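You operate a simulated robot arm through the tools that you are given. There is no shell and no other tool. Be economical: measure what you need, move in short steps, check, and stop when the job is done.

Carry out the task below with a simulated robot arm. There is one attempt and no reset: what you move stays moved.

Task
Take the small orange screen and put it on the right end of the tub bench. Put the orange measuring pot on the top of the small blue table. Switch the small steel switch on. Close the grey table drawer. Take the orange tray and leave it on the small grey screen. Put the green measuring pot in the bottom of the grey sink. Switch the blue switch on. Open the bottom grey drawer, fetch the yellow cloth from the inside of the bottom grey drawer and set it on the lower shelf of the tall wooden table and shut the drawer again. The order is free. Set down upright: orange measuring pot, green measuring pot.

The check looks at the end state, three seconds after you hand in, the way a careful person would. Anything else that was tipped, shoved, dropped, spilled or broken makes it a failure. Flat cloth is picked up by pressing the open fingertips on it (5 to 10 N) and closing them slowly along it; thin cloth reads only 2 to 8 mm in the jaws.

Robot
A 7-joint arm with a two-finger parallel gripper on a trunk, on a base that drives. Base frame: it is fixed to the floor where the robot stands at the start and does not move with it; the origin is under the middle of the robot, x ahead of it, y to its left, z up; the surface under the hand at the start is at about z = 740. Units: mm, degrees, N and s.
With the tool pointing down near the work surface it reaches from about 300 to 720 mm from the robot's upright axis, wherever it stands. Its first joint turns from -166.0 to 166.0 degrees. Places, roughly: blue switch [5900, 4300, 900]; bottom grey drawer [5900, 5000, 300]; bottom of the grey sink [-3400, 500, 700]; green measuring pot [-3250, -1250, 1000]; grey table drawer [-800, 2900, 700]; lower shelf of the tall wooden table [1200, 4500, 400]; orange measuring pot [500, 250, 750]; orange tray (9x9x3 cm) [-1700, 4700, 1300]; right end of the tub bench [-3400, 0, 900]; small grey screen [-3250, 3250, 1000]; small orange screen [500, 0, 750]; small steel switch [-600, 2400, 900]; top of the small blue table [2700, 4400, 800]; yellow cloth (11x8x3 cm) [5900, 5100, 300]. Payload 3.43 kg.
Tool frame: the origin (TCP) lies between the finger pads and is the grasp point; the fingertips stand 34 mm ahead of it; z points along the fingers, y is the line along which they close. The gripper opens to 128 mm. The fingers are 24 mm wide and 12 mm thick; the gripper's body (48 by 130 mm) begins 96 mm behind the TCP.
Orientation is told as [roll, pitch, yaw] about the base's x, y, z axes, in that order, counted from this pose: with the fingers straight down and closing along the base's y, the tool's x points along the base's -x, its y along +y and its z along -z.

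Tools
- The arm moves only by the tool step_arm. Its argument "plan" is a list of rows, each a list of 7 numbers: the shift along the tool's x, y, z in units of 30 mm (1.0 is 30 mm), then the turn, a rotation vector about the tool's x, y, z in units of 5 degrees (1.0 is 5 degrees), then the closure in counts, from 0 (fully open) to 255 (shut). In form: [[dx, dy, dz, rx, ry, rz, claw], ...]. A call has 1 to 8 rows; each row shifts and turns the commanded pose from where the row before left it, along the tool's axes as they then stand. A call with a number of a shift or a turn outside -1 to 1 is refused whole. Each row takes 0.2 s and may step no farther than 50 mm and 8.6 degrees from the row before; otherwise, or with a gripper value out of range, the whole call is refused. A pose out of reach is approached as far as the arm can. The call stops where the force on the tool passes 40 N (or 10 N more than at its start, if that is more) or the arm is blocked; 0.2 s more then pass. Each finger travels about 108 mm/s and halts on what it meets, pressing with about 43 N; the grip force reading is that of the motor and also rises with nothing between the fingers. The clock runs only during rows and for 0.2 s after the last one: add rows that do not move to give the fingers time. The reply holds the time, the measured pose of the TCP, the force on the tool along the base axes, the opening and the grip force, in the units named above and with some noise, with the torque about the TCP (base axes, N m) and any sound that the robot's microphone picked up.
- Cameras (640 x 400 px; columns grow to the right, rows downward): "scene" is now at [-8.7, 126.5, 1435.8]; the picture's right is [-0.15, -0.99, 0.00], its down [-0.64, 0.10, -0.76] and it looks along [0.75, -0.11, -0.65] (base axes); focal length 256 px, centre (320, 200). "wrist" rides on the gripper at [76, -11, -160] in the tool frame; the picture's right is [0.15, 0.99, 0.00], its down [-0.88, 0.13, -0.46] and it looks along [-0.45, 0.07, 0.89] (tool axes); focal length 234 px, centre (320, 200). There is no depth. A picture from a camera that has moved, and an enlarged one, comes with that camera's place and axes in the base frame and with its lens.
- grab_frame(camera): a new picture of that camera. It takes no simulated time.
- raise_lower(by): slides the trunk up (or, below 0, down) by that many mm; the arm and the scene camera ride with it, the base frame stays. It gives what a move gives, with no picture.
- base_move(legs): drives the robot by 1 to 6 legs, each [ahead, left, turn to the left] in mm, mm and degrees, along the robot's own axes; the way and the turn of a leg run together, so that a leg with both is an arc; at most 1500 mm and 180 degrees a leg. The arm and the cameras ride along, it lands a little off, and it stops where it bumps. It gives what a move gives.
- head_to(pan, tilt): turns the head with the scene camera to pan (to the left, within 86 degrees either way) and tilt (down, from -29 to 69), counted from straight ahead of the robot. It gives what a move gives.
- zoom(camera, box): a new picture of the part [left, top, right, bottom] of that camera's present view, enlarged. It takes no simulated time.
- sign_off(): hands the job in; it is judged then, once.

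Work in short steps. Places have to be worked out from the pictures, the camera data and where the tool is seen: move nearer, look again, correct. Check each grasp and each placing, and mend what went wrong. You have 217 turns and 202 pictures in all, those below and enlarged ones among them. Open the gripper and draw the arm clear of the work before you hand the job in, unless the task says otherwise; then end with one line.

The tools are called after "Call:" as a command line: name --pt "numbers of a row" for each row, then --argument value for the rest, lists and objects as JSON in quotes. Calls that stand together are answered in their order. step_arm: Moves the arm, as the interface text tells. Its arguments: {"type":"object","properties":{"plan":{"type":"array","items":{"type":"array","items":{"type":"number"}}}},"required":["plan"]} The other tools are called the same way: raise_lower (by) slides the trunk up or down; base_move (legs) drives the base; head_to (pan, tilt) turns the head that bears the scene camera; grab_frame (camera) takes a picture; zoom (camera, box) takes an enlarged picture of a part of a camera's view; sign_off () hands the job in.

At the start:

```text
t: 0.0
tool_pos: [415.1, -85.7, 1030.6]
tool_rot: [0.0, 0.0, 0.0]
force: [0.3, 0.3, -0.1]
wrist_torque: [0.01, 0.02, 0.01]
finger_gap: 128.1
grip_force: 0.0
trunk travel left (down, up): [-150.0, 174.0]
robot x, y, heading: [0.6, 3.2, 0.1]
head pan, tilt: [-8.5, 40.6]
```

scene: 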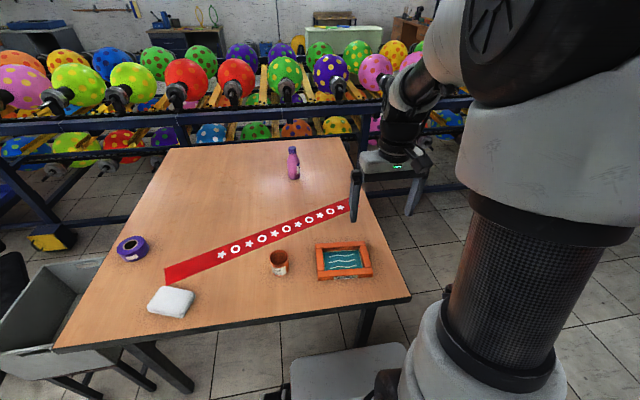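
wrist: 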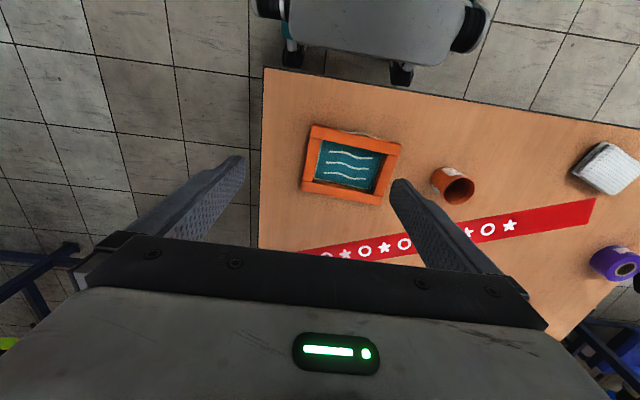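

I look closely at the first objects on the table.

Call:
zoom --camera "scene" --box '[240, 220, 400, 320]'

Call:
zoom --camera "wrist" --box '[280, 100, 520, 250]'

```text
4.00 times, centred on (320, 270) of scene
camera zoom: at [-8.7, 126.5, 1435.8], right [-0.15, -0.99, 0.0], down [-0.64, 0.1, -0.76], along [0.75, -0.11, -0.65], focal length 1024 px, centre (320, -80)
```

zoom: 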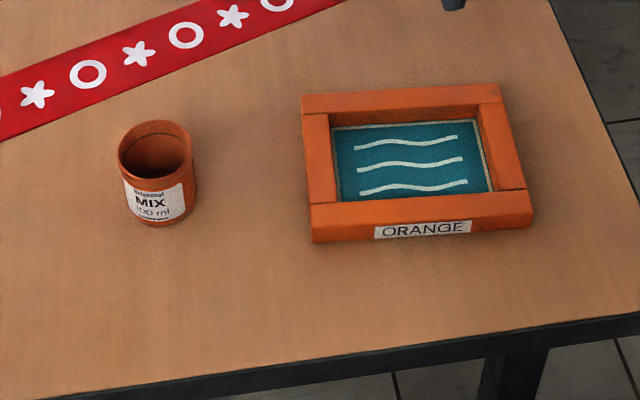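

```text
2.67 times, centred on (400, 175) of wrist
camera zoom: at [339.5, -97.3, 1188.0], right [-0.15, 0.99, 0.0], down [0.88, 0.13, 0.46], along [0.45, 0.07, -0.89], focal length 624 px, centre (107, 267)
```

zoom: 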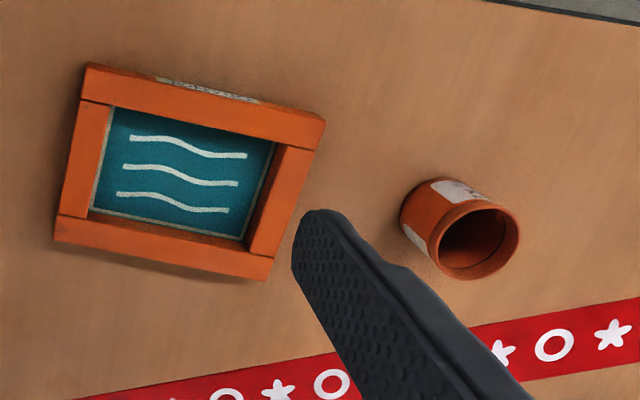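

The orange screen is about 165×105 mm, 35 mm tall, centred near (478,-17). I first move above it and start turning the hand so that it closes along x.

Call:
step_arm --pt "-0.7 0.77 0.5 0 0 0 0" --pt "-0.7 0.77 0.5 0 0 0 0" --pt "-0.7 0.76 0.5 0 0 0 0" --pt "0 0 0.3 0 0 -1 0" --pt "0 0 0.3 0 0 -1 0" --pt "0 0 0.3 0 0 -1 0" --pt "0 0 0.3 0 0 -1 0" --pt "0 0 0.3 0 0 -1 0"

Call:
step_arm --pt "0 0 0.2 0 0 -1 0" --pt "0 0 0.2 0 0 -1 0" --pt "0 0 0.2 0 0 -1 0" --pt "0 0 0.2 0 0 -1 0" --pt "0 0 0.2 0 0 -1 0" --pt "0 0 0.2 0 0 -1 0" --pt "0 0 0.2 0 0 -1 0" --pt "0 0 0.2 0 0 -1 0"

Call:
step_arm --pt "0 0 0 0 0 -1 0" --pt "0 0 0 0 0 -1 0" --pt "0 0 0 0 0 -1 0" --pt "0 0 0 0 0 -1 0" --pt "0 0 0 0 0 -0.1 0"

Call:
grab_frame --camera "wrist"

Call:
grab_frame --camera "scene"

```text
t: 1.8
tool_pos: [477.9, -15.8, 939.0]
tool_rot: [0.0, 0.1, 25.0]
force: [-0.2, 0.3, 0.3]
wrist_torque: [-0.03, 0.0, 0.01]
finger_gap: 128.0
grip_force: 0.1
trunk travel left (down, up): [-150.0, 174.0]
robot x, y, heading: [2.3, 0.4, -0.1]
head pan, tilt: [-8.5, 40.6]
```

```text
t: 3.6
tool_pos: [477.3, -15.8, 890.6]
tool_rot: [0.0, 0.0, 65.1]
force: [0.1, -1.0, -0.1]
wrist_torque: [0.02, 0.02, -0.03]
finger_gap: 127.9
grip_force: 0.1
trunk travel left (down, up): [-150.0, 174.0]
robot x, y, heading: [3.2, -2.2, -0.0]
head pan, tilt: [-8.5, 40.6]
```

```text
t: 4.8
tool_pos: [476.8, -17.1, 891.8]
tool_rot: [0.0, 0.0, 85.7]
force: [0.4, -0.4, 0.3]
wrist_torque: [0.02, -0.01, 0.0]
finger_gap: 128.2
grip_force: 0.0
trunk travel left (down, up): [-150.0, 174.0]
robot x, y, heading: [1.9, 0.5, 0.1]
head pan, tilt: [-8.5, 40.6]
```

```text
197 pictures are left
camera wrist: at [483.4, -93.5, 1049.8], right [-1.0, -0.07, 0.0], down [-0.06, 0.89, 0.46], along [-0.03, 0.45, -0.89], focal length 234 px, centre (320, 200)
```

wrist: 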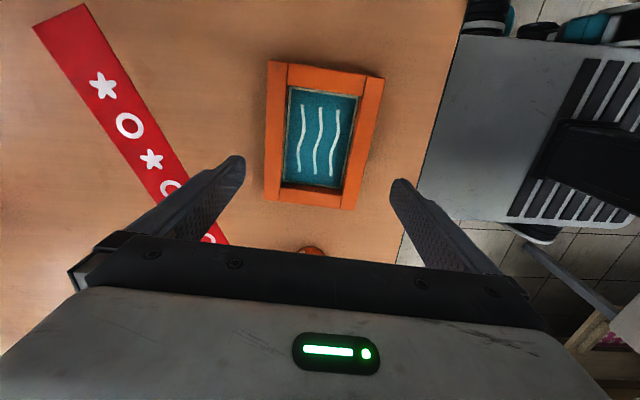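

```text
196 pictures are left
camera scene: at [-8.7, 126.4, 1435.8], right [-0.15, -0.99, 0.0], down [-0.64, 0.1, -0.76], along [0.75, -0.11, -0.65], focal length 256 px, centre (320, 200)
```

scene: 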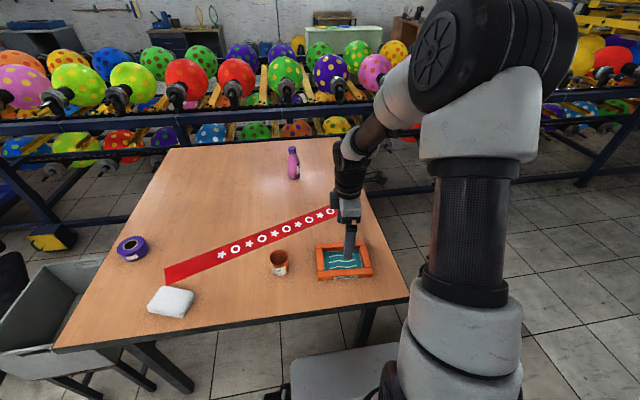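

Wrist view puts the frame centre near (485,-21) with the same angle; I shift slightly and go down to z≈780.

Call:
step_arm --pt "0.1 -0.25 0.7 0 0 0 0" --pt "0 0 0.7 0 0 0 0" --pt "0 0 0.7 0 0 0 0" --pt "0 0 0.7 0 0 0 0" --pt "0 0 0.4 0 0 0 0" --pt "0 0 0.4 0 0 0 0"

Call:
grab_frame --camera "wrist"

```text
t: 6.1
tool_pos: [483.4, -20.3, 796.2]
tool_rot: [0.0, 0.2, 85.5]
force: [-5.8, 0.7, 19.6]
wrist_torque: [0.19, 1.51, 0.02]
finger_gap: 128.1
grip_force: 0.1
trunk travel left (down, up): [-150.0, 174.0]
robot x, y, heading: [0.6, -0.8, -0.0]
head pan, tilt: [-8.5, 40.6]
stopped in row 6: the force on the tool passed its limit at 52 N (the readings are from after the stop); the commanded pose is now the measured one
```

```text
195 pictures are left
camera wrist: at [489.4, -97.6, 954.4], right [-1.0, -0.07, 0.0], down [-0.06, 0.89, 0.45], along [-0.03, 0.45, -0.89], focal length 234 px, centre (320, 200)
```

wrist: 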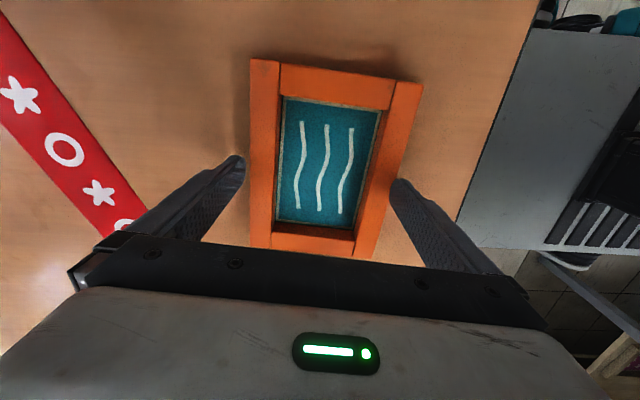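

A finger on the robot's side touched the near rail; the frame is almost as wide as the opening. I rise a bit and measure again.

Call:
step_arm --pt "0 0 -1 0 0 0 0" --pt "0 0 -1 0 0 0 0"

Call:
zoom --camera "wrist" --box '[200, 50, 440, 200]'

Call:
zoom --camera "scene" --box '[280, 220, 400, 295]'

```text
t: 6.7
tool_pos: [484.4, -20.3, 854.3]
tool_rot: [0.0, 0.1, 85.6]
force: [-0.1, -0.6, 0.3]
wrist_torque: [0.01, -0.02, -0.01]
finger_gap: 127.9
grip_force: 0.1
trunk travel left (down, up): [-150.0, 174.0]
robot x, y, heading: [1.2, -0.1, -0.2]
head pan, tilt: [-8.5, 40.6]
```

```text
2.67 times, centred on (320, 125) of wrist
camera zoom: at [489.3, -97.4, 1012.4], right [-1.0, -0.07, 0.0], down [-0.06, 0.89, 0.45], along [-0.03, 0.45, -0.89], focal length 624 px, centre (320, 400)
```

zoom: 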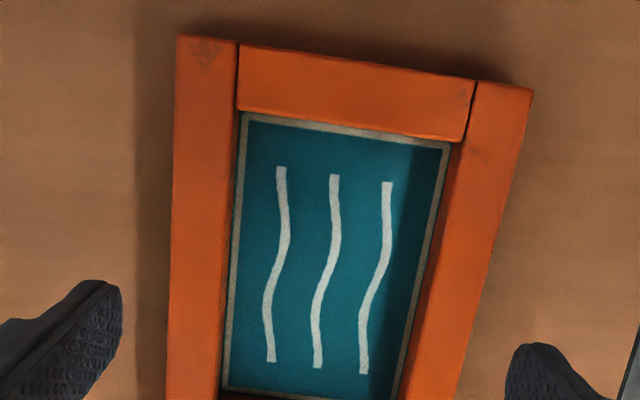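

```text
5.33 times, centred on (340, 258) of scene
camera zoom: at [-8.6, 126.4, 1435.7], right [-0.15, -0.99, 0.0], down [-0.64, 0.1, -0.76], along [0.75, -0.11, -0.65], focal length 1366 px, centre (213, -107)
```

zoom: 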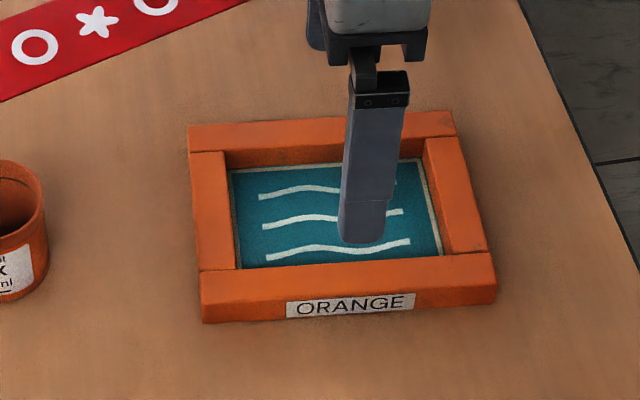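

The frame is ~124 mm wide and 22 mm high, too tight for the full span, so I grip the near long rail (22 mm wide, centre x≈430). I shift over it and half close.

Call:
step_arm --pt "0.07 0.9 0 0 0 0 80" --pt "0.07 0.9 0 0 0 0 155" --pt "0 0 0.5 0 0 0 155" --pt "0 0 0.3 0 0 0 155"

Call:
zoom --camera "wrist" --box '[160, 50, 480, 250]'

```text
t: 7.7
tool_pos: [431.1, -21.0, 829.3]
tool_rot: [-0.1, 0.1, 85.4]
force: [-0.1, -0.9, -0.1]
wrist_torque: [0.03, -0.01, 0.0]
finger_gap: 50.0
grip_force: 0.2
trunk travel left (down, up): [-150.0, 174.0]
robot x, y, heading: [-2.6, -0.2, 0.1]
head pan, tilt: [-8.5, 40.6]
```

```text
2.00 times, centred on (320, 150) of wrist
camera zoom: at [436.3, -97.5, 988.0], right [-1.0, -0.07, 0.0], down [-0.06, 0.89, 0.45], along [-0.03, 0.45, -0.89], focal length 468 px, centre (320, 300)
```

zoom: 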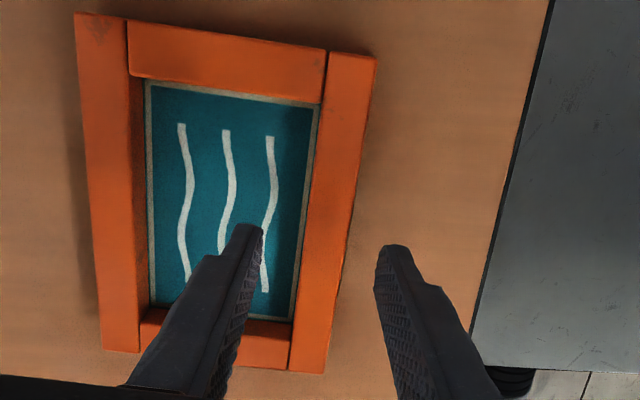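

Jaws straddle the rail nicely. I go down 43 mm and close.

Call:
step_arm --pt "0 0 0.6 0 0 0 155" --pt "0 0 0.5 0 0 0 155" --pt "0 0 0.35 0 0 0 155" --pt "0 0 0 0 0 0 255" --pt "0 0 0 0 0 0 255" --pt "0 0 0 0 0 0 255"

```text
t: 9.1
tool_pos: [432.0, -21.0, 786.4]
tool_rot: [0.0, 0.1, 85.5]
force: [0.0, -0.1, 0.6]
wrist_torque: [-0.01, 0.07, 0.03]
finger_gap: 21.4
grip_force: 42.6
trunk travel left (down, up): [-150.0, 174.0]
robot x, y, heading: [1.4, 0.2, 0.0]
head pan, tilt: [-8.5, 40.6]
```

Gripped the rail at 21 mm. I lift it and look, and also look around with the head toward the route to the tub bench.

Call:
step_arm --pt "0 0 -0.4 0 0 0 255" --pt "0 0 -0.8 0 0 0 255" --pt "0 0 -1 0 0 0 255" --pt "0 0 -1 0 0 0 255" --pt "0 0 -1 0 0 0 255" --pt "0 0 -1 0 0 0 255" --pt "0 0 -1 0 0 0 255"

Call:
grab_frame --camera "scene"

Call:
head_to --pan 86 --tilt 10

Call:
grab_frame --camera "scene"

```text
t: 10.7
tool_pos: [429.9, -19.4, 973.7]
tool_rot: [0.0, 0.1, 85.5]
force: [-0.1, 0.3, -2.0]
wrist_torque: [0.02, 0.09, 0.0]
finger_gap: 21.0
grip_force: 43.1
trunk travel left (down, up): [-150.0, 174.0]
robot x, y, heading: [-2.3, 2.3, -0.1]
head pan, tilt: [-8.5, 40.6]
```

```text
191 pictures are left
camera scene: at [-8.5, 126.4, 1435.8], right [-0.15, -0.99, 0.0], down [-0.64, 0.1, -0.76], along [0.75, -0.11, -0.65], focal length 256 px, centre (320, 200)
```

scene: 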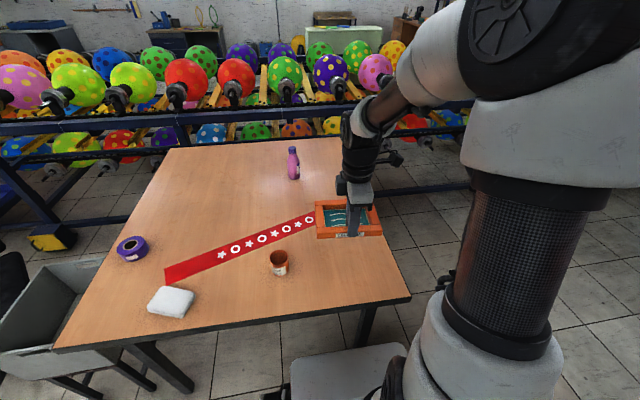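

```text
t: 12.4
tool_pos: [431.4, -19.6, 973.2]
tool_rot: [0.0, 0.1, 85.5]
force: [0.0, -0.4, -0.8]
wrist_torque: [0.0, 0.1, -0.03]
finger_gap: 20.8
grip_force: 42.3
trunk travel left (down, up): [-150.0, 174.0]
robot x, y, heading: [0.6, -0.1, 0.1]
head pan, tilt: [85.9, 10.0]
```

```text
190 pictures are left
camera scene: at [-85.6, 231.7, 1484.4], right [1.0, -0.07, 0.0], down [-0.01, -0.17, -0.98], along [0.07, 0.98, -0.17], focal length 256 px, centre (320, 200)
```

scene: 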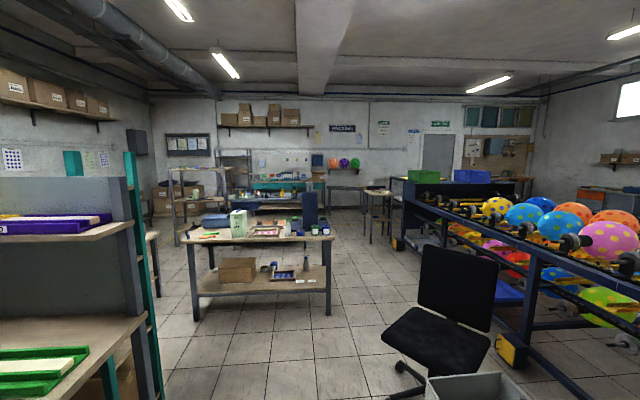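

The screen is held level. I look to the right side before turning round.

Call:
head_to --pan -86 --tilt 20

Call:
grab_frame --camera "scene"

Call:
head_to --pan 86 --tilt 50

Call:
grab_frame --camera "scene"

```text
t: 15.0
tool_pos: [431.8, -19.1, 974.0]
tool_rot: [0.0, 0.1, 85.5]
force: [-0.2, -0.2, -0.8]
wrist_torque: [-0.03, 0.04, -0.01]
finger_gap: 21.2
grip_force: 42.5
trunk travel left (down, up): [-150.0, 174.0]
robot x, y, heading: [0.2, 1.6, 0.1]
head pan, tilt: [-85.9, 20.0]
```

```text
189 pictures are left
camera scene: at [-85.6, 46.1, 1468.1], right [-1.0, -0.07, 0.0], down [-0.02, 0.34, -0.94], along [0.07, -0.94, -0.34], focal length 256 px, centre (320, 200)
```

scene: 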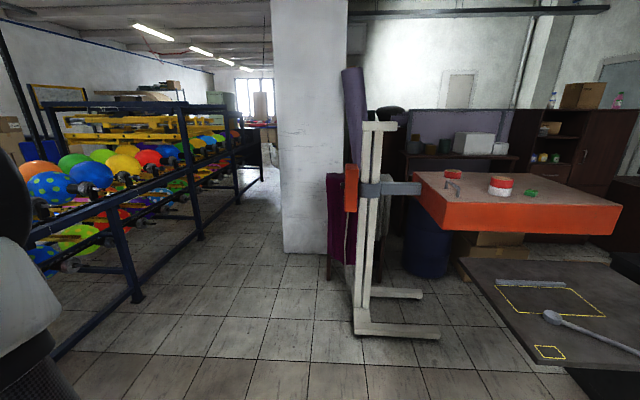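

```text
t: 17.6
tool_pos: [431.3, -19.7, 973.6]
tool_rot: [0.0, 0.1, 85.5]
force: [0.3, 0.2, -1.3]
wrist_torque: [-0.02, 0.08, -0.01]
finger_gap: 21.2
grip_force: 42.6
trunk travel left (down, up): [-150.0, 174.0]
robot x, y, heading: [0.3, 0.0, -0.0]
head pan, tilt: [85.9, 50.0]
```

```text
188 pictures are left
camera scene: at [-86.8, 215.8, 1422.5], right [1.0, -0.07, 0.0], down [-0.05, -0.76, -0.64], along [0.05, 0.64, -0.77], focal length 256 px, centre (320, 200)
```

scene: 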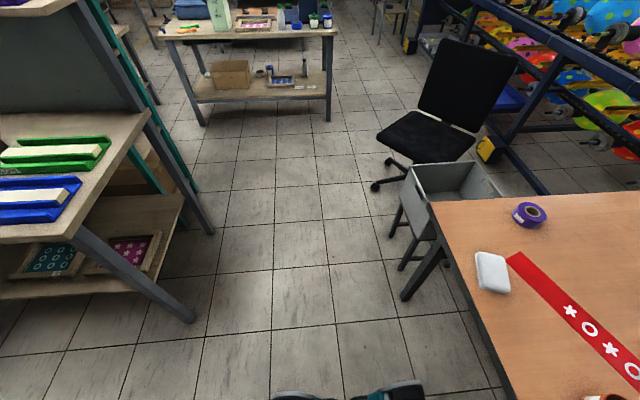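

The space around seems free if I back off from the table first. I back 200 mm and turn left 90°, then look both sides.

Call:
base_move --legs '[[-200, 0, 0], [0, 0, 90]]'

Call:
head_to --pan 80 --tilt 25

Call:
grab_frame --camera "scene"

```text
t: 23.1
tool_pos: [-175.9, 432.3, 974.1]
tool_rot: [0.0, 0.1, 175.3]
force: [-0.5, -1.3, -0.5]
wrist_torque: [-0.1, -0.03, -0.02]
finger_gap: 21.1
grip_force: 43.2
trunk travel left (down, up): [-150.0, 174.0]
robot x, y, heading: [-199.9, 1.4, 89.8]
head pan, tilt: [85.9, 50.0]
```

```text
t: 24.0
tool_pos: [-175.2, 431.2, 973.8]
tool_rot: [0.0, 0.1, 175.3]
force: [-0.3, 0.5, -1.2]
wrist_torque: [-0.06, 0.02, 0.04]
finger_gap: 21.3
grip_force: 43.2
trunk travel left (down, up): [-150.0, 174.0]
robot x, y, heading: [-195.8, 4.2, 89.7]
head pan, tilt: [80.0, 25.0]
```

```text
187 pictures are left
camera scene: at [-430.5, -73.8, 1460.0], right [0.18, 0.98, 0.0], down [0.42, -0.08, -0.91], along [-0.89, 0.16, -0.42], focal length 256 px, centre (320, 200)
```

scene: 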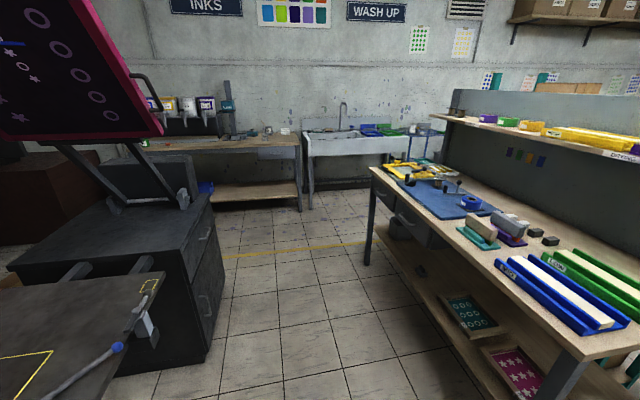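

The corridor straight toward -x (y≈-530…640) leads to the tub bench, with the sink to its right. I turn another 90° and drive along it, with the head looking ahead.

Call:
base_move --legs '[[0, 0, 90], [1200, -30, 0], [1000, 0, 0]]'

Call:
head_to --pan 0 --tilt 30

Call:
grab_frame --camera "scene"

```text
t: 38.6
tool_pos: [-2776.2, 83.9, 975.0]
tool_rot: [-0.1, 0.1, -94.9]
force: [0.1, -0.4, -1.5]
wrist_torque: [-0.05, -0.06, 0.0]
finger_gap: 21.2
grip_force: 43.0
trunk travel left (down, up): [-150.0, 174.0]
robot x, y, heading: [-2348.7, 65.0, 179.6]
head pan, tilt: [80.0, 25.0]
```

```text
t: 40.1
tool_pos: [-2777.0, 85.9, 974.7]
tool_rot: [0.1, 0.2, -95.0]
force: [-0.6, 0.4, -1.0]
wrist_torque: [0.01, -0.09, 0.0]
finger_gap: 21.5
grip_force: 43.3
trunk travel left (down, up): [-150.0, 174.0]
robot x, y, heading: [-2343.5, 63.2, 179.6]
head pan, tilt: [0.0, 30.0]
```

```text
186 pictures are left
camera scene: at [-2349.7, -79.3, 1452.1], right [0.01, 1.0, 0.0], down [0.5, 0.0, -0.87], along [-0.87, 0.01, -0.5], focal length 256 px, centre (320, 200)
```

scene: 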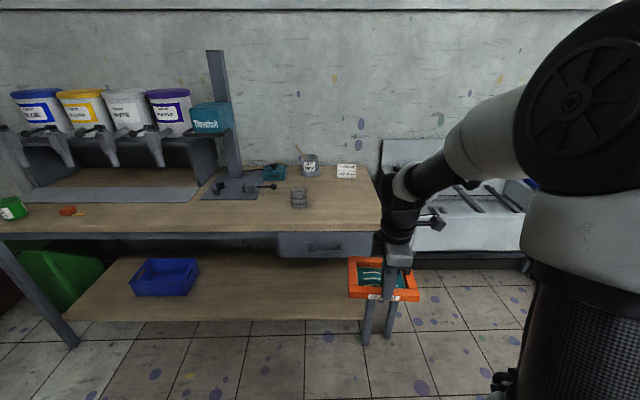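

I see the free spot on the bench's right end. I zoom in to measure it and its neighbours.

Call:
zoom --camera "scene" --box '[200, 130, 400, 255]'

Call:
raise_lower --by 150

Call:
zoom --camera "scene" --box '[200, 150, 400, 275]'

```text
3.20 times, centred on (300, 192) of scene
camera zoom: at [-2349.7, -79.3, 1452.1], right [0.01, 1.0, 0.0], down [0.5, 0.0, -0.87], along [-0.87, 0.01, -0.5], focal length 820 px, centre (384, 224)
```

zoom: 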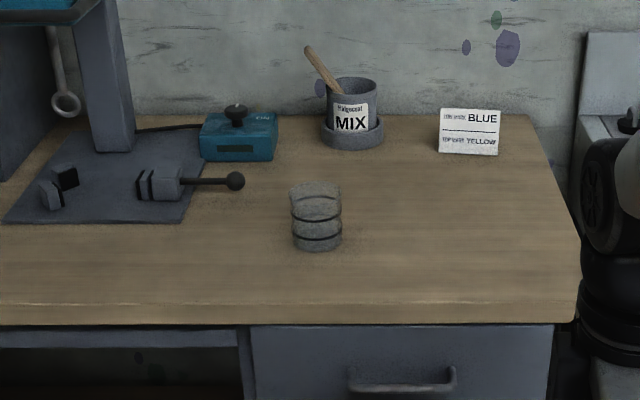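

```text
t: 41.8
tool_pos: [-2776.7, 84.4, 1122.2]
tool_rot: [-0.1, 0.1, -95.0]
force: [0.5, 0.2, -1.3]
wrist_torque: [0.01, -0.1, 0.02]
finger_gap: 21.3
grip_force: 42.5
trunk travel left (down, up): [-300.0, 24.0]
robot x, y, heading: [-2342.1, 63.2, 179.7]
head pan, tilt: [0.0, 30.0]
```

```text
3.20 times, centred on (300, 212) of scene
camera zoom: at [-2349.7, -79.3, 1602.0], right [0.01, 1.0, 0.0], down [0.5, 0.0, -0.87], along [-0.87, 0.01, -0.5], focal length 820 px, centre (384, 160)
```

zoom: 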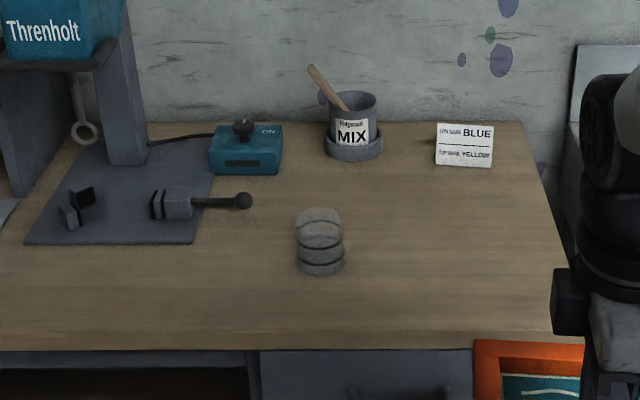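

Bench top is at z≈830, front edge x≈-3212, right end y≈185; a free spot is at about (-3400, 40). I drive up 480 mm.

Call:
base_move --legs '[[480, 38, 0]]'

Call:
step_arm --pt "0 -0.75 0.5 0 0 -1 255" --pt "0 -0.75 1 0 0 0 255" --pt "0 -0.75 1 0 0 0 255" --pt "0 -0.5 1 0 0 0 255" --pt "0 0 1 0 0 0 255"

Call:
grab_frame --camera "scene"

```text
t: 44.7
tool_pos: [-3253.9, 46.1, 1123.5]
tool_rot: [0.0, 0.2, -94.5]
force: [-0.3, -0.4, -1.8]
wrist_torque: [-0.01, -0.09, -0.01]
finger_gap: 21.1
grip_force: 42.5
trunk travel left (down, up): [-300.0, 24.0]
robot x, y, heading: [-2824.3, 28.7, -179.9]
head pan, tilt: [0.0, 30.0]
```

```text
t: 45.9
tool_pos: [-3337.2, 47.0, 989.3]
tool_rot: [0.0, 0.1, -89.5]
force: [0.3, -0.2, -0.9]
wrist_torque: [0.03, -0.07, -0.07]
finger_gap: 21.4
grip_force: 42.6
trunk travel left (down, up): [-300.0, 24.0]
robot x, y, heading: [-2829.0, 22.9, -179.9]
head pan, tilt: [0.0, 30.0]
```

```text
183 pictures are left
camera scene: at [-2826.8, -114.7, 1602.1], right [0.0, 1.0, 0.0], down [0.5, 0.0, -0.87], along [-0.87, 0.0, -0.5], focal length 256 px, centre (320, 200)
```

scene: 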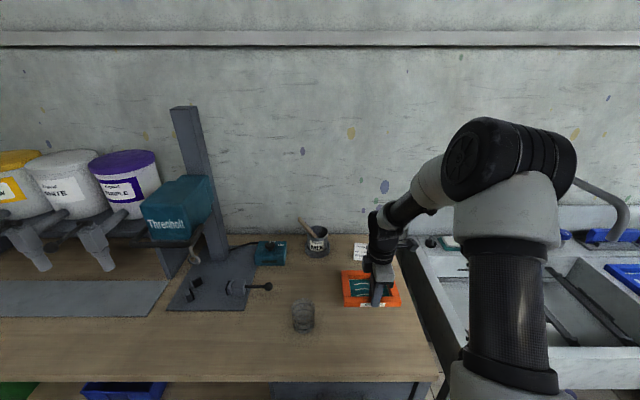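

The frame hangs over the free spot. I lower it until it touches.

Call:
step_arm --pt "0 0 1 0 0 0 255" --pt "0 0 1 0 0 0 255" --pt "0 0 0.7 0 0 0 255" --pt "0 0 0.3 0 0 0 255" --pt "0 0 0.15 0 0 0 255" --pt "0 0 0.15 0 0 0 255"

Call:
zoom --camera "scene" --box '[270, 220, 430, 320]'

```text
t: 46.9
tool_pos: [-3336.8, 48.6, 905.9]
tool_rot: [-0.4, 0.3, -89.5]
force: [11.1, 0.9, 27.3]
wrist_torque: [0.02, -0.55, 0.09]
finger_gap: 21.2
grip_force: 43.4
trunk travel left (down, up): [-300.0, 24.0]
robot x, y, heading: [-2820.8, 26.8, -180.2]
head pan, tilt: [0.0, 30.0]
stopped in row 5: the force on the tool passed its limit at 44 N (the readings are from after the stop); the commanded pose is now the measured one
```

```text
4.00 times, centred on (350, 270) of scene
camera zoom: at [-2823.3, -114.7, 1602.5], right [0.0, 1.0, 0.0], down [0.5, 0.0, -0.87], along [-0.87, 0.0, -0.5], focal length 1024 px, centre (200, -80)
```

zoom: 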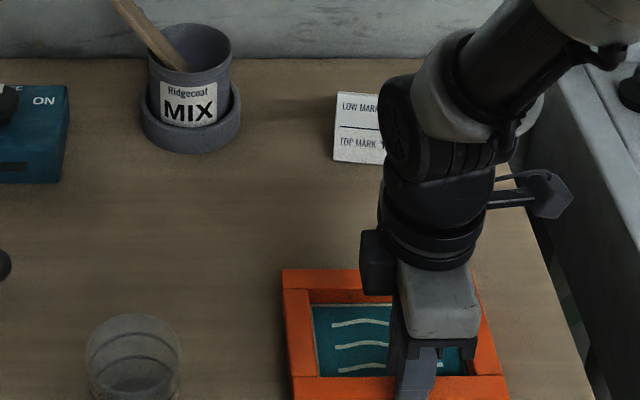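

Contact at TCP z=906 (bench ≈860). I release and lift off.

Call:
step_arm --pt "0 0 -0.03 0 0 0 255" --pt "0 0 0 0 0 0 200" --pt "0 0 0 0 0 0 170" --pt "0 0 0 0 0 0 155" --pt "0 0 -0.5 0 0 0 155" --pt "0 0 -1 0 0 0 155" --pt "0 0 -1 0 0 0 155" --pt "0 0 -1 0 0 0 155"

Call:
grab_frame --camera "wrist"

```text
t: 48.7
tool_pos: [-3338.5, 47.5, 1009.3]
tool_rot: [-0.3, 0.2, -89.7]
force: [-0.1, -0.5, 0.2]
wrist_torque: [0.01, 0.03, -0.02]
finger_gap: 50.4
grip_force: 0.1
trunk travel left (down, up): [-300.0, 24.0]
robot x, y, heading: [-2822.4, 23.9, -180.1]
head pan, tilt: [0.0, 30.0]
```

```text
181 pictures are left
camera wrist: at [-3349.5, 121.9, 1167.7], right [0.99, 0.15, 0.0], down [0.14, -0.88, 0.45], along [0.07, -0.45, -0.89], focal length 234 px, centre (320, 200)
```

wrist: 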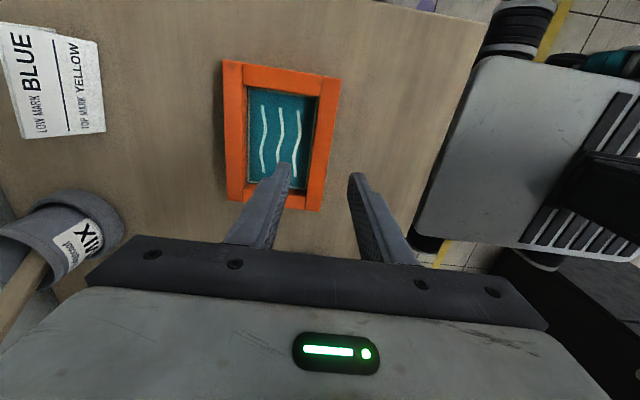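

The screen lies flat on the bench. I raise and retract the arm, back 120 mm, then look left toward the green pot before moving sideways.

Call:
step_arm --pt "0 0.5 -1 0 0 0 100" --pt "0 1 -1 0 0 0 50" --pt "0 1 -1 0 0 0 0" --pt "0 1 0 0 0 0 0"

Call:
base_move --legs '[[-120, 0, 0]]'

Call:
head_to --pan 60 --tilt 35

Call:
grab_frame --camera "scene"

```text
t: 49.7
tool_pos: [-3233.0, 49.2, 1098.4]
tool_rot: [-0.3, 0.2, -89.7]
force: [0.1, 0.0, -0.5]
wrist_torque: [0.01, 0.02, 0.02]
finger_gap: 128.0
grip_force: 0.0
trunk travel left (down, up): [-300.0, 24.0]
robot x, y, heading: [-2824.2, 28.1, -180.0]
head pan, tilt: [0.0, 30.0]
```

```text
t: 51.0
tool_pos: [-3110.6, 47.8, 1097.6]
tool_rot: [-0.3, 0.2, -89.4]
force: [0.6, 0.1, 0.1]
wrist_torque: [0.01, 0.0, 0.01]
finger_gap: 127.7
grip_force: 0.2
trunk travel left (down, up): [-300.0, 24.0]
robot x, y, heading: [-2701.4, 28.3, -179.8]
head pan, tilt: [0.0, 30.0]
```

```text
t: 52.2
tool_pos: [-3111.9, 48.1, 1097.4]
tool_rot: [-0.4, 0.2, -89.4]
force: [-0.4, -0.3, 0.1]
wrist_torque: [0.01, 0.0, 0.01]
finger_gap: 128.1
grip_force: 0.0
trunk travel left (down, up): [-300.0, 24.0]
robot x, y, heading: [-2703.1, 26.4, -179.8]
head pan, tilt: [60.0, 35.0]
```

```text
180 pictures are left
camera scene: at [-2657.8, -190.7, 1594.3], right [-0.87, 0.5, 0.0], down [0.29, 0.5, -0.82], along [-0.41, -0.71, -0.57], focal length 256 px, centre (320, 200)
```

scene: 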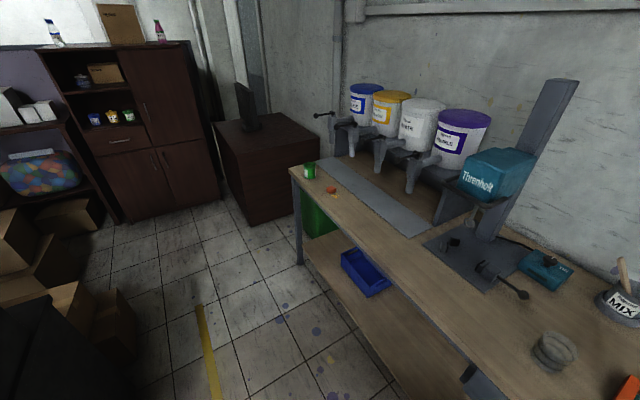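

The green pot is near (-3256,-1342) at the bench's left end; floor is clear. I slide left with the robot.

Call:
base_move --legs '[[0, 1000, 0], [60, 350, 0]]'

Call:
head_to --pan 0 --tilt 45

Call:
grab_frame --camera "scene"

Call:
grab_frame --camera "wrist"

```text
t: 65.7
tool_pos: [-3174.9, -1302.4, 1097.2]
tool_rot: [-0.3, 0.3, -89.5]
force: [0.2, 0.3, 0.3]
wrist_torque: [-0.01, 0.02, 0.01]
finger_gap: 128.0
grip_force: 0.0
trunk travel left (down, up): [-300.0, 24.0]
robot x, y, heading: [-2762.1, -1324.1, 179.7]
head pan, tilt: [60.0, 35.0]
```

```text
t: 67.0
tool_pos: [-3174.9, -1302.2, 1098.0]
tool_rot: [-0.2, 0.3, -89.5]
force: [0.2, -0.6, -0.4]
wrist_torque: [0.0, 0.0, 0.01]
finger_gap: 128.2
grip_force: 0.0
trunk travel left (down, up): [-300.0, 24.0]
robot x, y, heading: [-2762.0, -1324.2, 180.2]
head pan, tilt: [0.0, 45.0]
```

```text
179 pictures are left
camera scene: at [-2759.2, -1466.6, 1579.4], right [0.0, 1.0, 0.0], down [0.71, 0.0, -0.71], along [-0.71, 0.0, -0.71], focal length 256 px, centre (320, 200)
```

scene: 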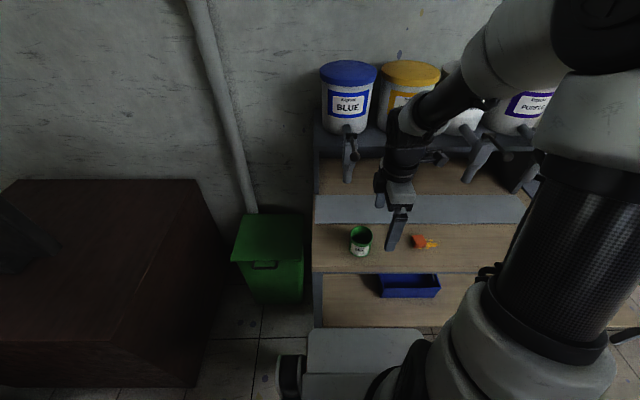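

```text
178 pictures are left
camera wrist: at [-3185.1, -1228.1, 1256.1], right [0.99, 0.15, 0.0], down [0.14, -0.88, 0.45], along [0.06, -0.45, -0.89], focal length 234 px, centre (320, 200)
```

wrist: 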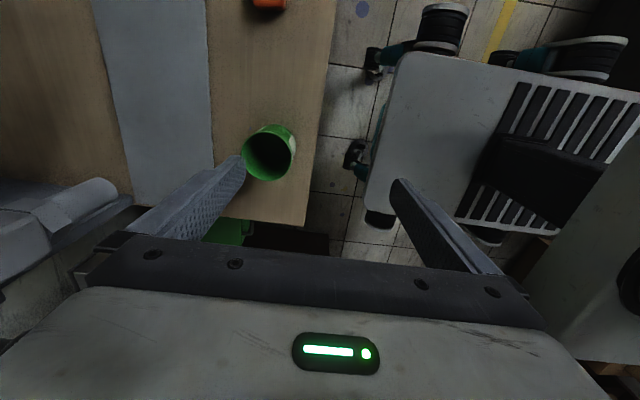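

Both views put the green pot at about (-3255,-1335), ~70 mm across. I move over it and part of the way down.

Call:
step_arm --pt "-0.4 -0.9 0 0 0 0 0" --pt "-0.4 -0.9 0 0 0 0 0" --pt "-0.3 -0.87 0.5 0 0 0 0" --pt "0 0 1 0 0 0 0" --pt "0 0 1 0 0 0 0" --pt "0 0 1 0 0 0 0"

Call:
grab_frame --camera "wrist"

Call:
zoom --camera "scene" --box '[300, 180, 460, 280]'

```text
t: 68.4
tool_pos: [-3254.0, -1337.6, 991.8]
tool_rot: [-0.3, 0.2, -89.5]
force: [0.0, -0.1, -1.6]
wrist_torque: [0.0, 0.01, -0.01]
finger_gap: 128.0
grip_force: 0.1
trunk travel left (down, up): [-300.0, 24.0]
robot x, y, heading: [-2764.1, -1324.3, 180.0]
head pan, tilt: [0.0, 45.0]
```

```text
177 pictures are left
camera wrist: at [-3264.6, -1262.9, 1150.3], right [0.99, 0.15, 0.0], down [0.14, -0.88, 0.45], along [0.07, -0.45, -0.89], focal length 234 px, centre (320, 200)
```

wrist: 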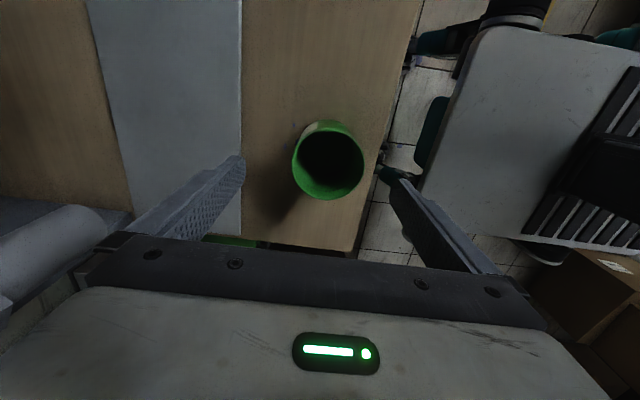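

```text
4.00 times, centred on (380, 230) of scene
camera zoom: at [-2759.3, -1466.4, 1579.5], right [0.0, 1.0, 0.0], down [0.71, 0.0, -0.71], along [-0.71, 0.0, -0.71], focal length 1024 px, centre (80, 80)
```

zoom: 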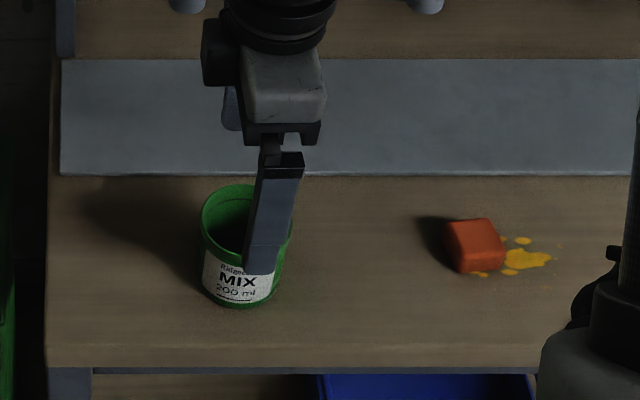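

Small offset: pot centre ≈(-3246,-1332). I correct, go down to z≈905 and close.

Call:
step_arm --pt "0.2 0.27 0.5 0 0 0 0" --pt "0 0 0.9 0 0 0 0" --pt "0 0 0.9 0 0 0 0" --pt "0 0 0.6 0 0 0 0" --pt "0 0 0 0 0 0 90" --pt "0 0 0 0 0 0 180" --pt "0 0 0 0 0 0 255" --pt "0 0 0 0 0 0 255"

Call:
grab_frame --camera "wrist"

```text
t: 70.2
tool_pos: [-3249.1, -1330.0, 906.6]
tool_rot: [-0.3, 0.2, -89.6]
force: [-0.7, -0.8, -0.4]
wrist_torque: [-0.01, -0.02, 0.03]
finger_gap: 69.2
grip_force: 42.9
trunk travel left (down, up): [-300.0, 24.0]
robot x, y, heading: [-2764.1, -1329.5, 180.1]
head pan, tilt: [0.0, 45.0]
```

```text
175 pictures are left
camera wrist: at [-3258.9, -1255.3, 1064.6], right [0.99, 0.15, 0.0], down [0.14, -0.88, 0.45], along [0.06, -0.45, -0.89], focal length 234 px, centre (320, 200)
```

wrist: 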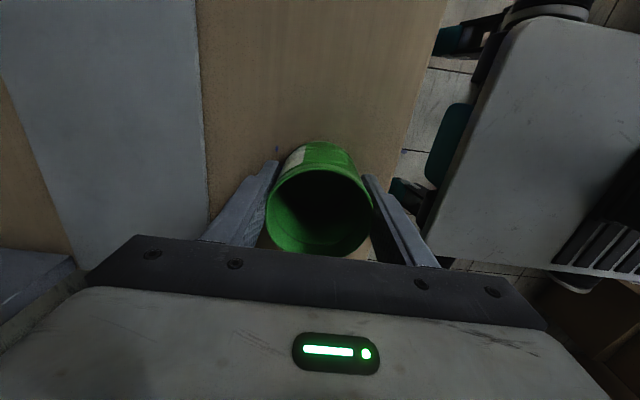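

Pot gripped (69 mm). I lift, retract over the edge, then back off and drive right to the sink.

Call:
step_arm --pt "0 0 -0.5 0 0 0 255" --pt "0 0 -1 0 0 0 255" --pt "0 0 -1 0 0 0 255" --pt "0 0 -1 0 0 0 255" --pt "0 0 -1 0 0 0 255" --pt "0 0.7 -1 0 0 0 255" --pt "0 1 -1 0 0 0 255" --pt "0 1 0 0 0 0 255"

Call:
base_move --legs '[[-70, -300, 0], [0, -1400, 0]]'

Call:
grab_frame --camera "scene"

```text
t: 72.0
tool_pos: [-3163.5, -1329.2, 1100.8]
tool_rot: [-0.4, 0.1, -89.7]
force: [0.7, -0.7, -0.8]
wrist_torque: [0.02, 0.01, 0.0]
finger_gap: 69.3
grip_force: 42.9
trunk travel left (down, up): [-300.0, 24.0]
robot x, y, heading: [-2769.9, -1328.7, 179.6]
head pan, tilt: [0.0, 45.0]
```

```text
t: 88.9
tool_pos: [-3104.4, 381.6, 1100.6]
tool_rot: [-0.3, 0.2, -88.7]
force: [0.4, 0.0, -0.2]
wrist_torque: [0.02, 0.0, 0.01]
finger_gap: 69.1
grip_force: 43.2
trunk travel left (down, up): [-300.0, 24.0]
robot x, y, heading: [-2708.5, 391.1, -179.2]
head pan, tilt: [0.0, 45.0]
```

```text
174 pictures are left
camera scene: at [-2696.9, 250.3, 1579.4], right [-0.01, 1.0, 0.0], down [0.71, 0.01, -0.71], along [-0.71, -0.01, -0.71], focal length 256 px, centre (320, 200)
```

scene: 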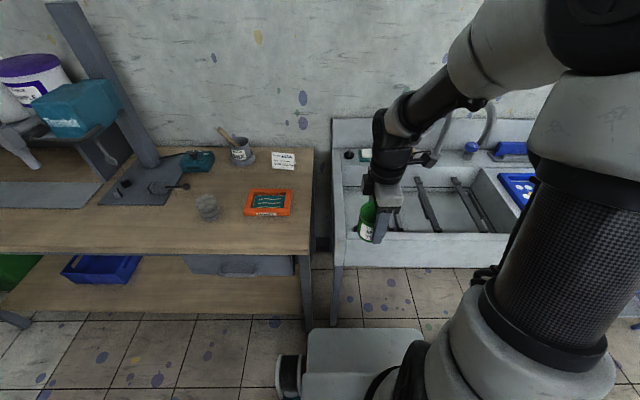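

I zoom on the sink to choose a free spot on its bottom.

Call:
zoom --camera "scene" --box '[320, 110, 560, 260]'

Call:
grab_frame --camera "wrist"

```text
2.67 times, centred on (440, 185) of scene
camera zoom: at [-2696.9, 250.3, 1579.4], right [-0.01, 1.0, 0.0], down [0.71, 0.01, -0.71], along [-0.71, -0.01, -0.71], focal length 683 px, centre (0, 240)
```

zoom: 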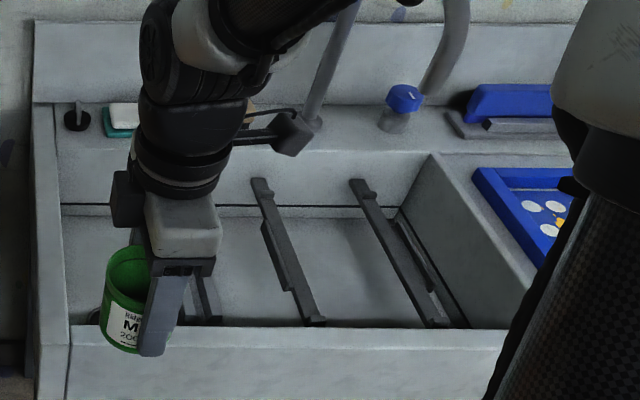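

```text
172 pictures are left
camera wrist: at [-3115.8, 455.6, 1259.6], right [0.99, 0.17, 0.0], down [0.15, -0.88, 0.45], along [0.07, -0.45, -0.89], focal length 234 px, centre (320, 200)
```

wrist: 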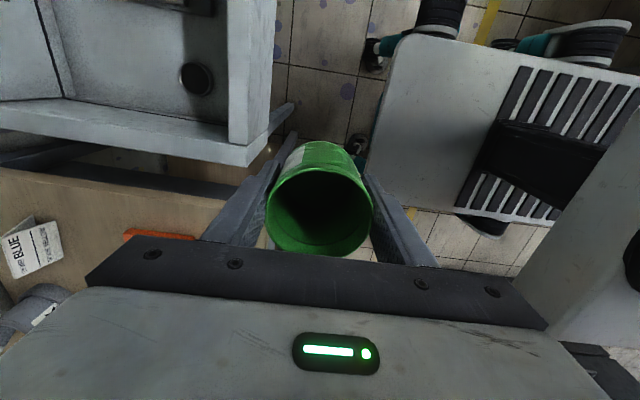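

The arm hides the left part of the sink. I shift right 400 mm so the camera sees the basin freely.

Call:
base_move --legs '[[0, -400, -1]]'

Call:
head_to --pan 10 --tilt 45

Call:
grab_frame --camera "scene"

Call:
zoom --camera "scene" --box '[140, 90, 380, 240]'

```text
t: 93.3
tool_pos: [-3107.4, 786.8, 1101.2]
tool_rot: [-0.3, 0.2, -89.5]
force: [-0.1, 0.3, 0.1]
wrist_torque: [-0.02, 0.01, 0.0]
finger_gap: 69.4
grip_force: 42.6
trunk travel left (down, up): [-300.0, 24.0]
robot x, y, heading: [-2709.9, 792.6, -180.1]
head pan, tilt: [0.0, 45.0]
```

```text
t: 94.0
tool_pos: [-3106.7, 787.5, 1101.2]
tool_rot: [-0.3, 0.0, -89.5]
force: [0.0, -0.4, -0.1]
wrist_torque: [0.0, -0.05, 0.03]
finger_gap: 69.3
grip_force: 43.0
trunk travel left (down, up): [-300.0, 24.0]
robot x, y, heading: [-2708.3, 792.6, -180.1]
head pan, tilt: [10.0, 45.0]
```

```text
171 pictures are left
camera scene: at [-2700.3, 636.6, 1579.4], right [-0.17, 0.98, 0.0], down [0.7, 0.12, -0.71], along [-0.7, -0.12, -0.71], focal length 256 px, centre (320, 200)
```

scene: 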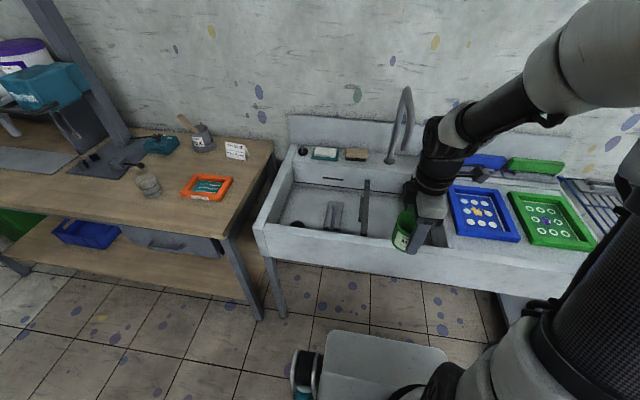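

```text
2.67 times, centred on (260, 165) of scene
camera zoom: at [-2700.3, 636.6, 1579.4], right [-0.17, 0.98, 0.0], down [0.7, 0.12, -0.71], along [-0.7, -0.12, -0.71], focal length 683 px, centre (480, 293)
```

zoom: 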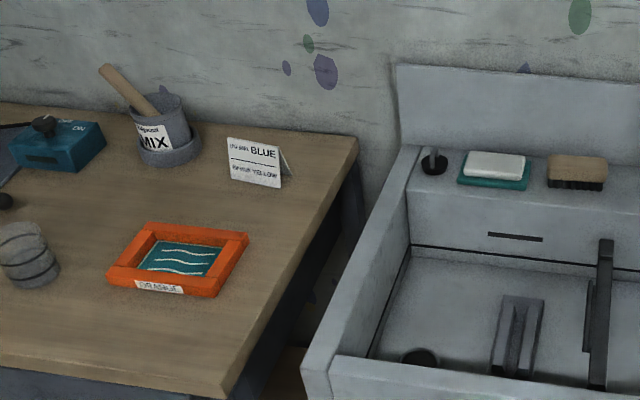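

Sink bottom: drain near (-3406,415), holder from y≈545, free area around (-3475,455). I line up there and drive closer.

Call:
base_move --legs '[[0, 338, 0], [115, 0, 0]]'

Call:
step_arm --pt "0 -1 0 0 0 0 255" --pt "0 -1 0 0 0 0 255" --pt "0 -1 0 0 0 0 255" --pt "0 -1 0 0 0 0 255" --pt "0 -1 0 0 0 0 255" --pt "0 -1 0 0 0 0 255" --pt "0 -1 0 0 0 0 255" --pt "0 -1 0 0 0 0 255"

Call:
grab_frame --camera "wrist"

Call:
grab_frame --camera "scene"

```text
t: 98.7
tool_pos: [-3224.4, 446.9, 1100.5]
tool_rot: [-0.3, 0.2, -89.9]
force: [-0.5, -0.7, -0.2]
wrist_torque: [0.02, 0.02, -0.02]
finger_gap: 69.3
grip_force: 43.1
trunk travel left (down, up): [-300.0, 24.0]
robot x, y, heading: [-2824.8, 452.8, 179.7]
head pan, tilt: [10.0, 45.0]
```

```text
t: 100.5
tool_pos: [-3464.2, 447.4, 1101.1]
tool_rot: [-0.2, 0.2, -89.9]
force: [-0.3, -0.1, 0.3]
wrist_torque: [-0.02, 0.0, 0.01]
finger_gap: 69.5
grip_force: 42.5
trunk travel left (down, up): [-300.0, 24.0]
robot x, y, heading: [-2825.2, 450.3, 179.8]
head pan, tilt: [10.0, 45.0]
```

```text
169 pictures are left
camera wrist: at [-3474.0, 521.9, 1260.0], right [0.99, 0.15, 0.0], down [0.13, -0.88, 0.45], along [0.06, -0.45, -0.89], focal length 234 px, centre (320, 200)
```

wrist: 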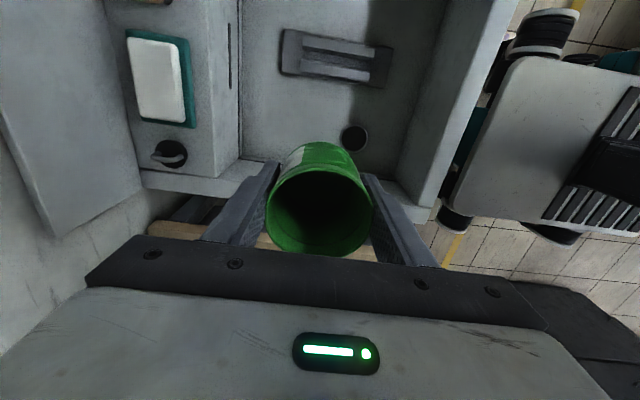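

```text
168 pictures are left
camera scene: at [-2817.8, 293.8, 1579.4], right [-0.17, 0.99, 0.0], down [0.7, 0.12, -0.71], along [-0.7, -0.12, -0.71], focal length 256 px, centre (320, 200)
```

scene: 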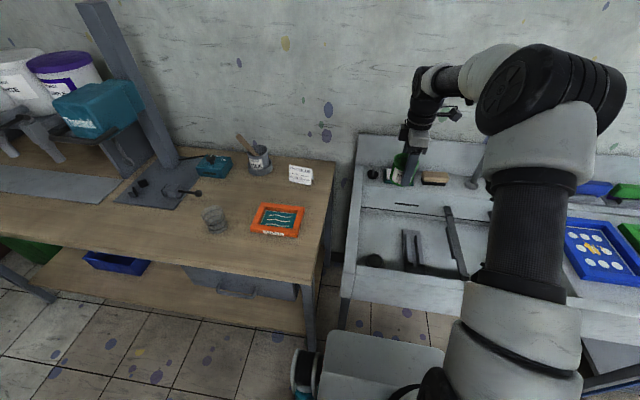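

The spot under the pot is free (drain and holder are clear). I lower the trunk 150 mm, then the arm.

Call:
raise_lower --by -150

Call:
step_arm --pt "0.1 -0.3 1 0 0 0 255" --pt "0 0 1 0 0 0 255" --pt "0 0 1 0 0 0 255" --pt "0 0 0.6 0 0 0 255"

Call:
grab_frame --camera "wrist"

Call:
zoom --camera "scene" --box '[320, 100, 520, 225]'

```text
t: 102.3
tool_pos: [-3464.3, 448.1, 952.4]
tool_rot: [-0.3, 0.3, -89.8]
force: [0.6, 0.2, -0.8]
wrist_torque: [0.01, 0.01, -0.02]
finger_gap: 69.2
grip_force: 42.5
trunk travel left (down, up): [-150.0, 174.0]
robot x, y, heading: [-2821.2, 447.5, 179.9]
head pan, tilt: [10.0, 45.0]
```

```text
t: 103.3
tool_pos: [-3475.0, 452.0, 842.9]
tool_rot: [-0.2, 0.2, -89.9]
force: [-0.4, -0.4, -1.1]
wrist_torque: [0.02, 0.0, -0.03]
finger_gap: 69.4
grip_force: 43.4
trunk travel left (down, up): [-150.0, 174.0]
robot x, y, heading: [-2822.7, 451.6, 179.6]
head pan, tilt: [10.0, 45.0]
```

```text
167 pictures are left
camera wrist: at [-3483.3, 525.7, 1001.8], right [0.99, 0.15, -0.01], down [0.13, -0.88, 0.45], along [0.06, -0.45, -0.89], focal length 234 px, centre (320, 200)
```

wrist: 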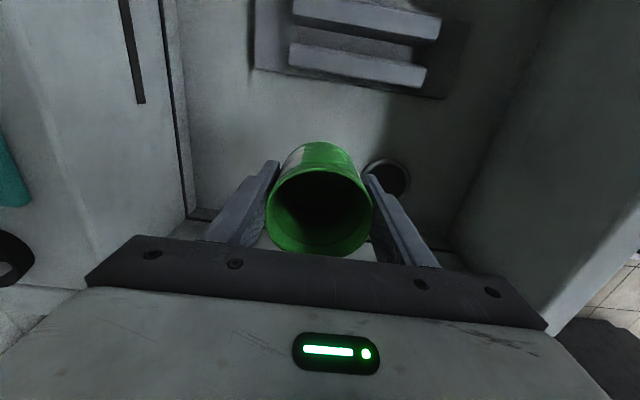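

```text
3.20 times, centred on (420, 162) of scene
camera zoom: at [-2817.5, 293.9, 1429.5], right [-0.17, 0.99, 0.0], down [0.7, 0.12, -0.71], along [-0.7, -0.12, -0.71], focal length 820 px, centre (0, 320)
```

zoom: 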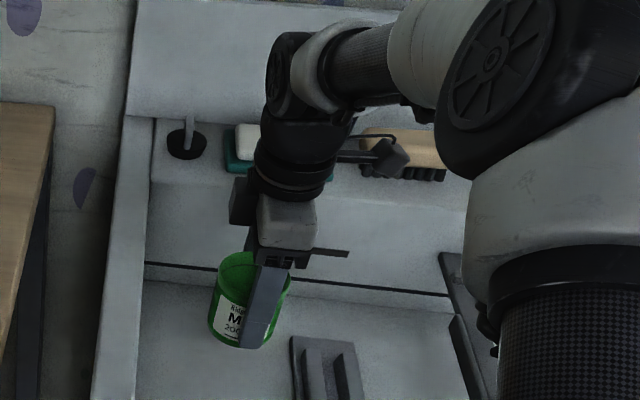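

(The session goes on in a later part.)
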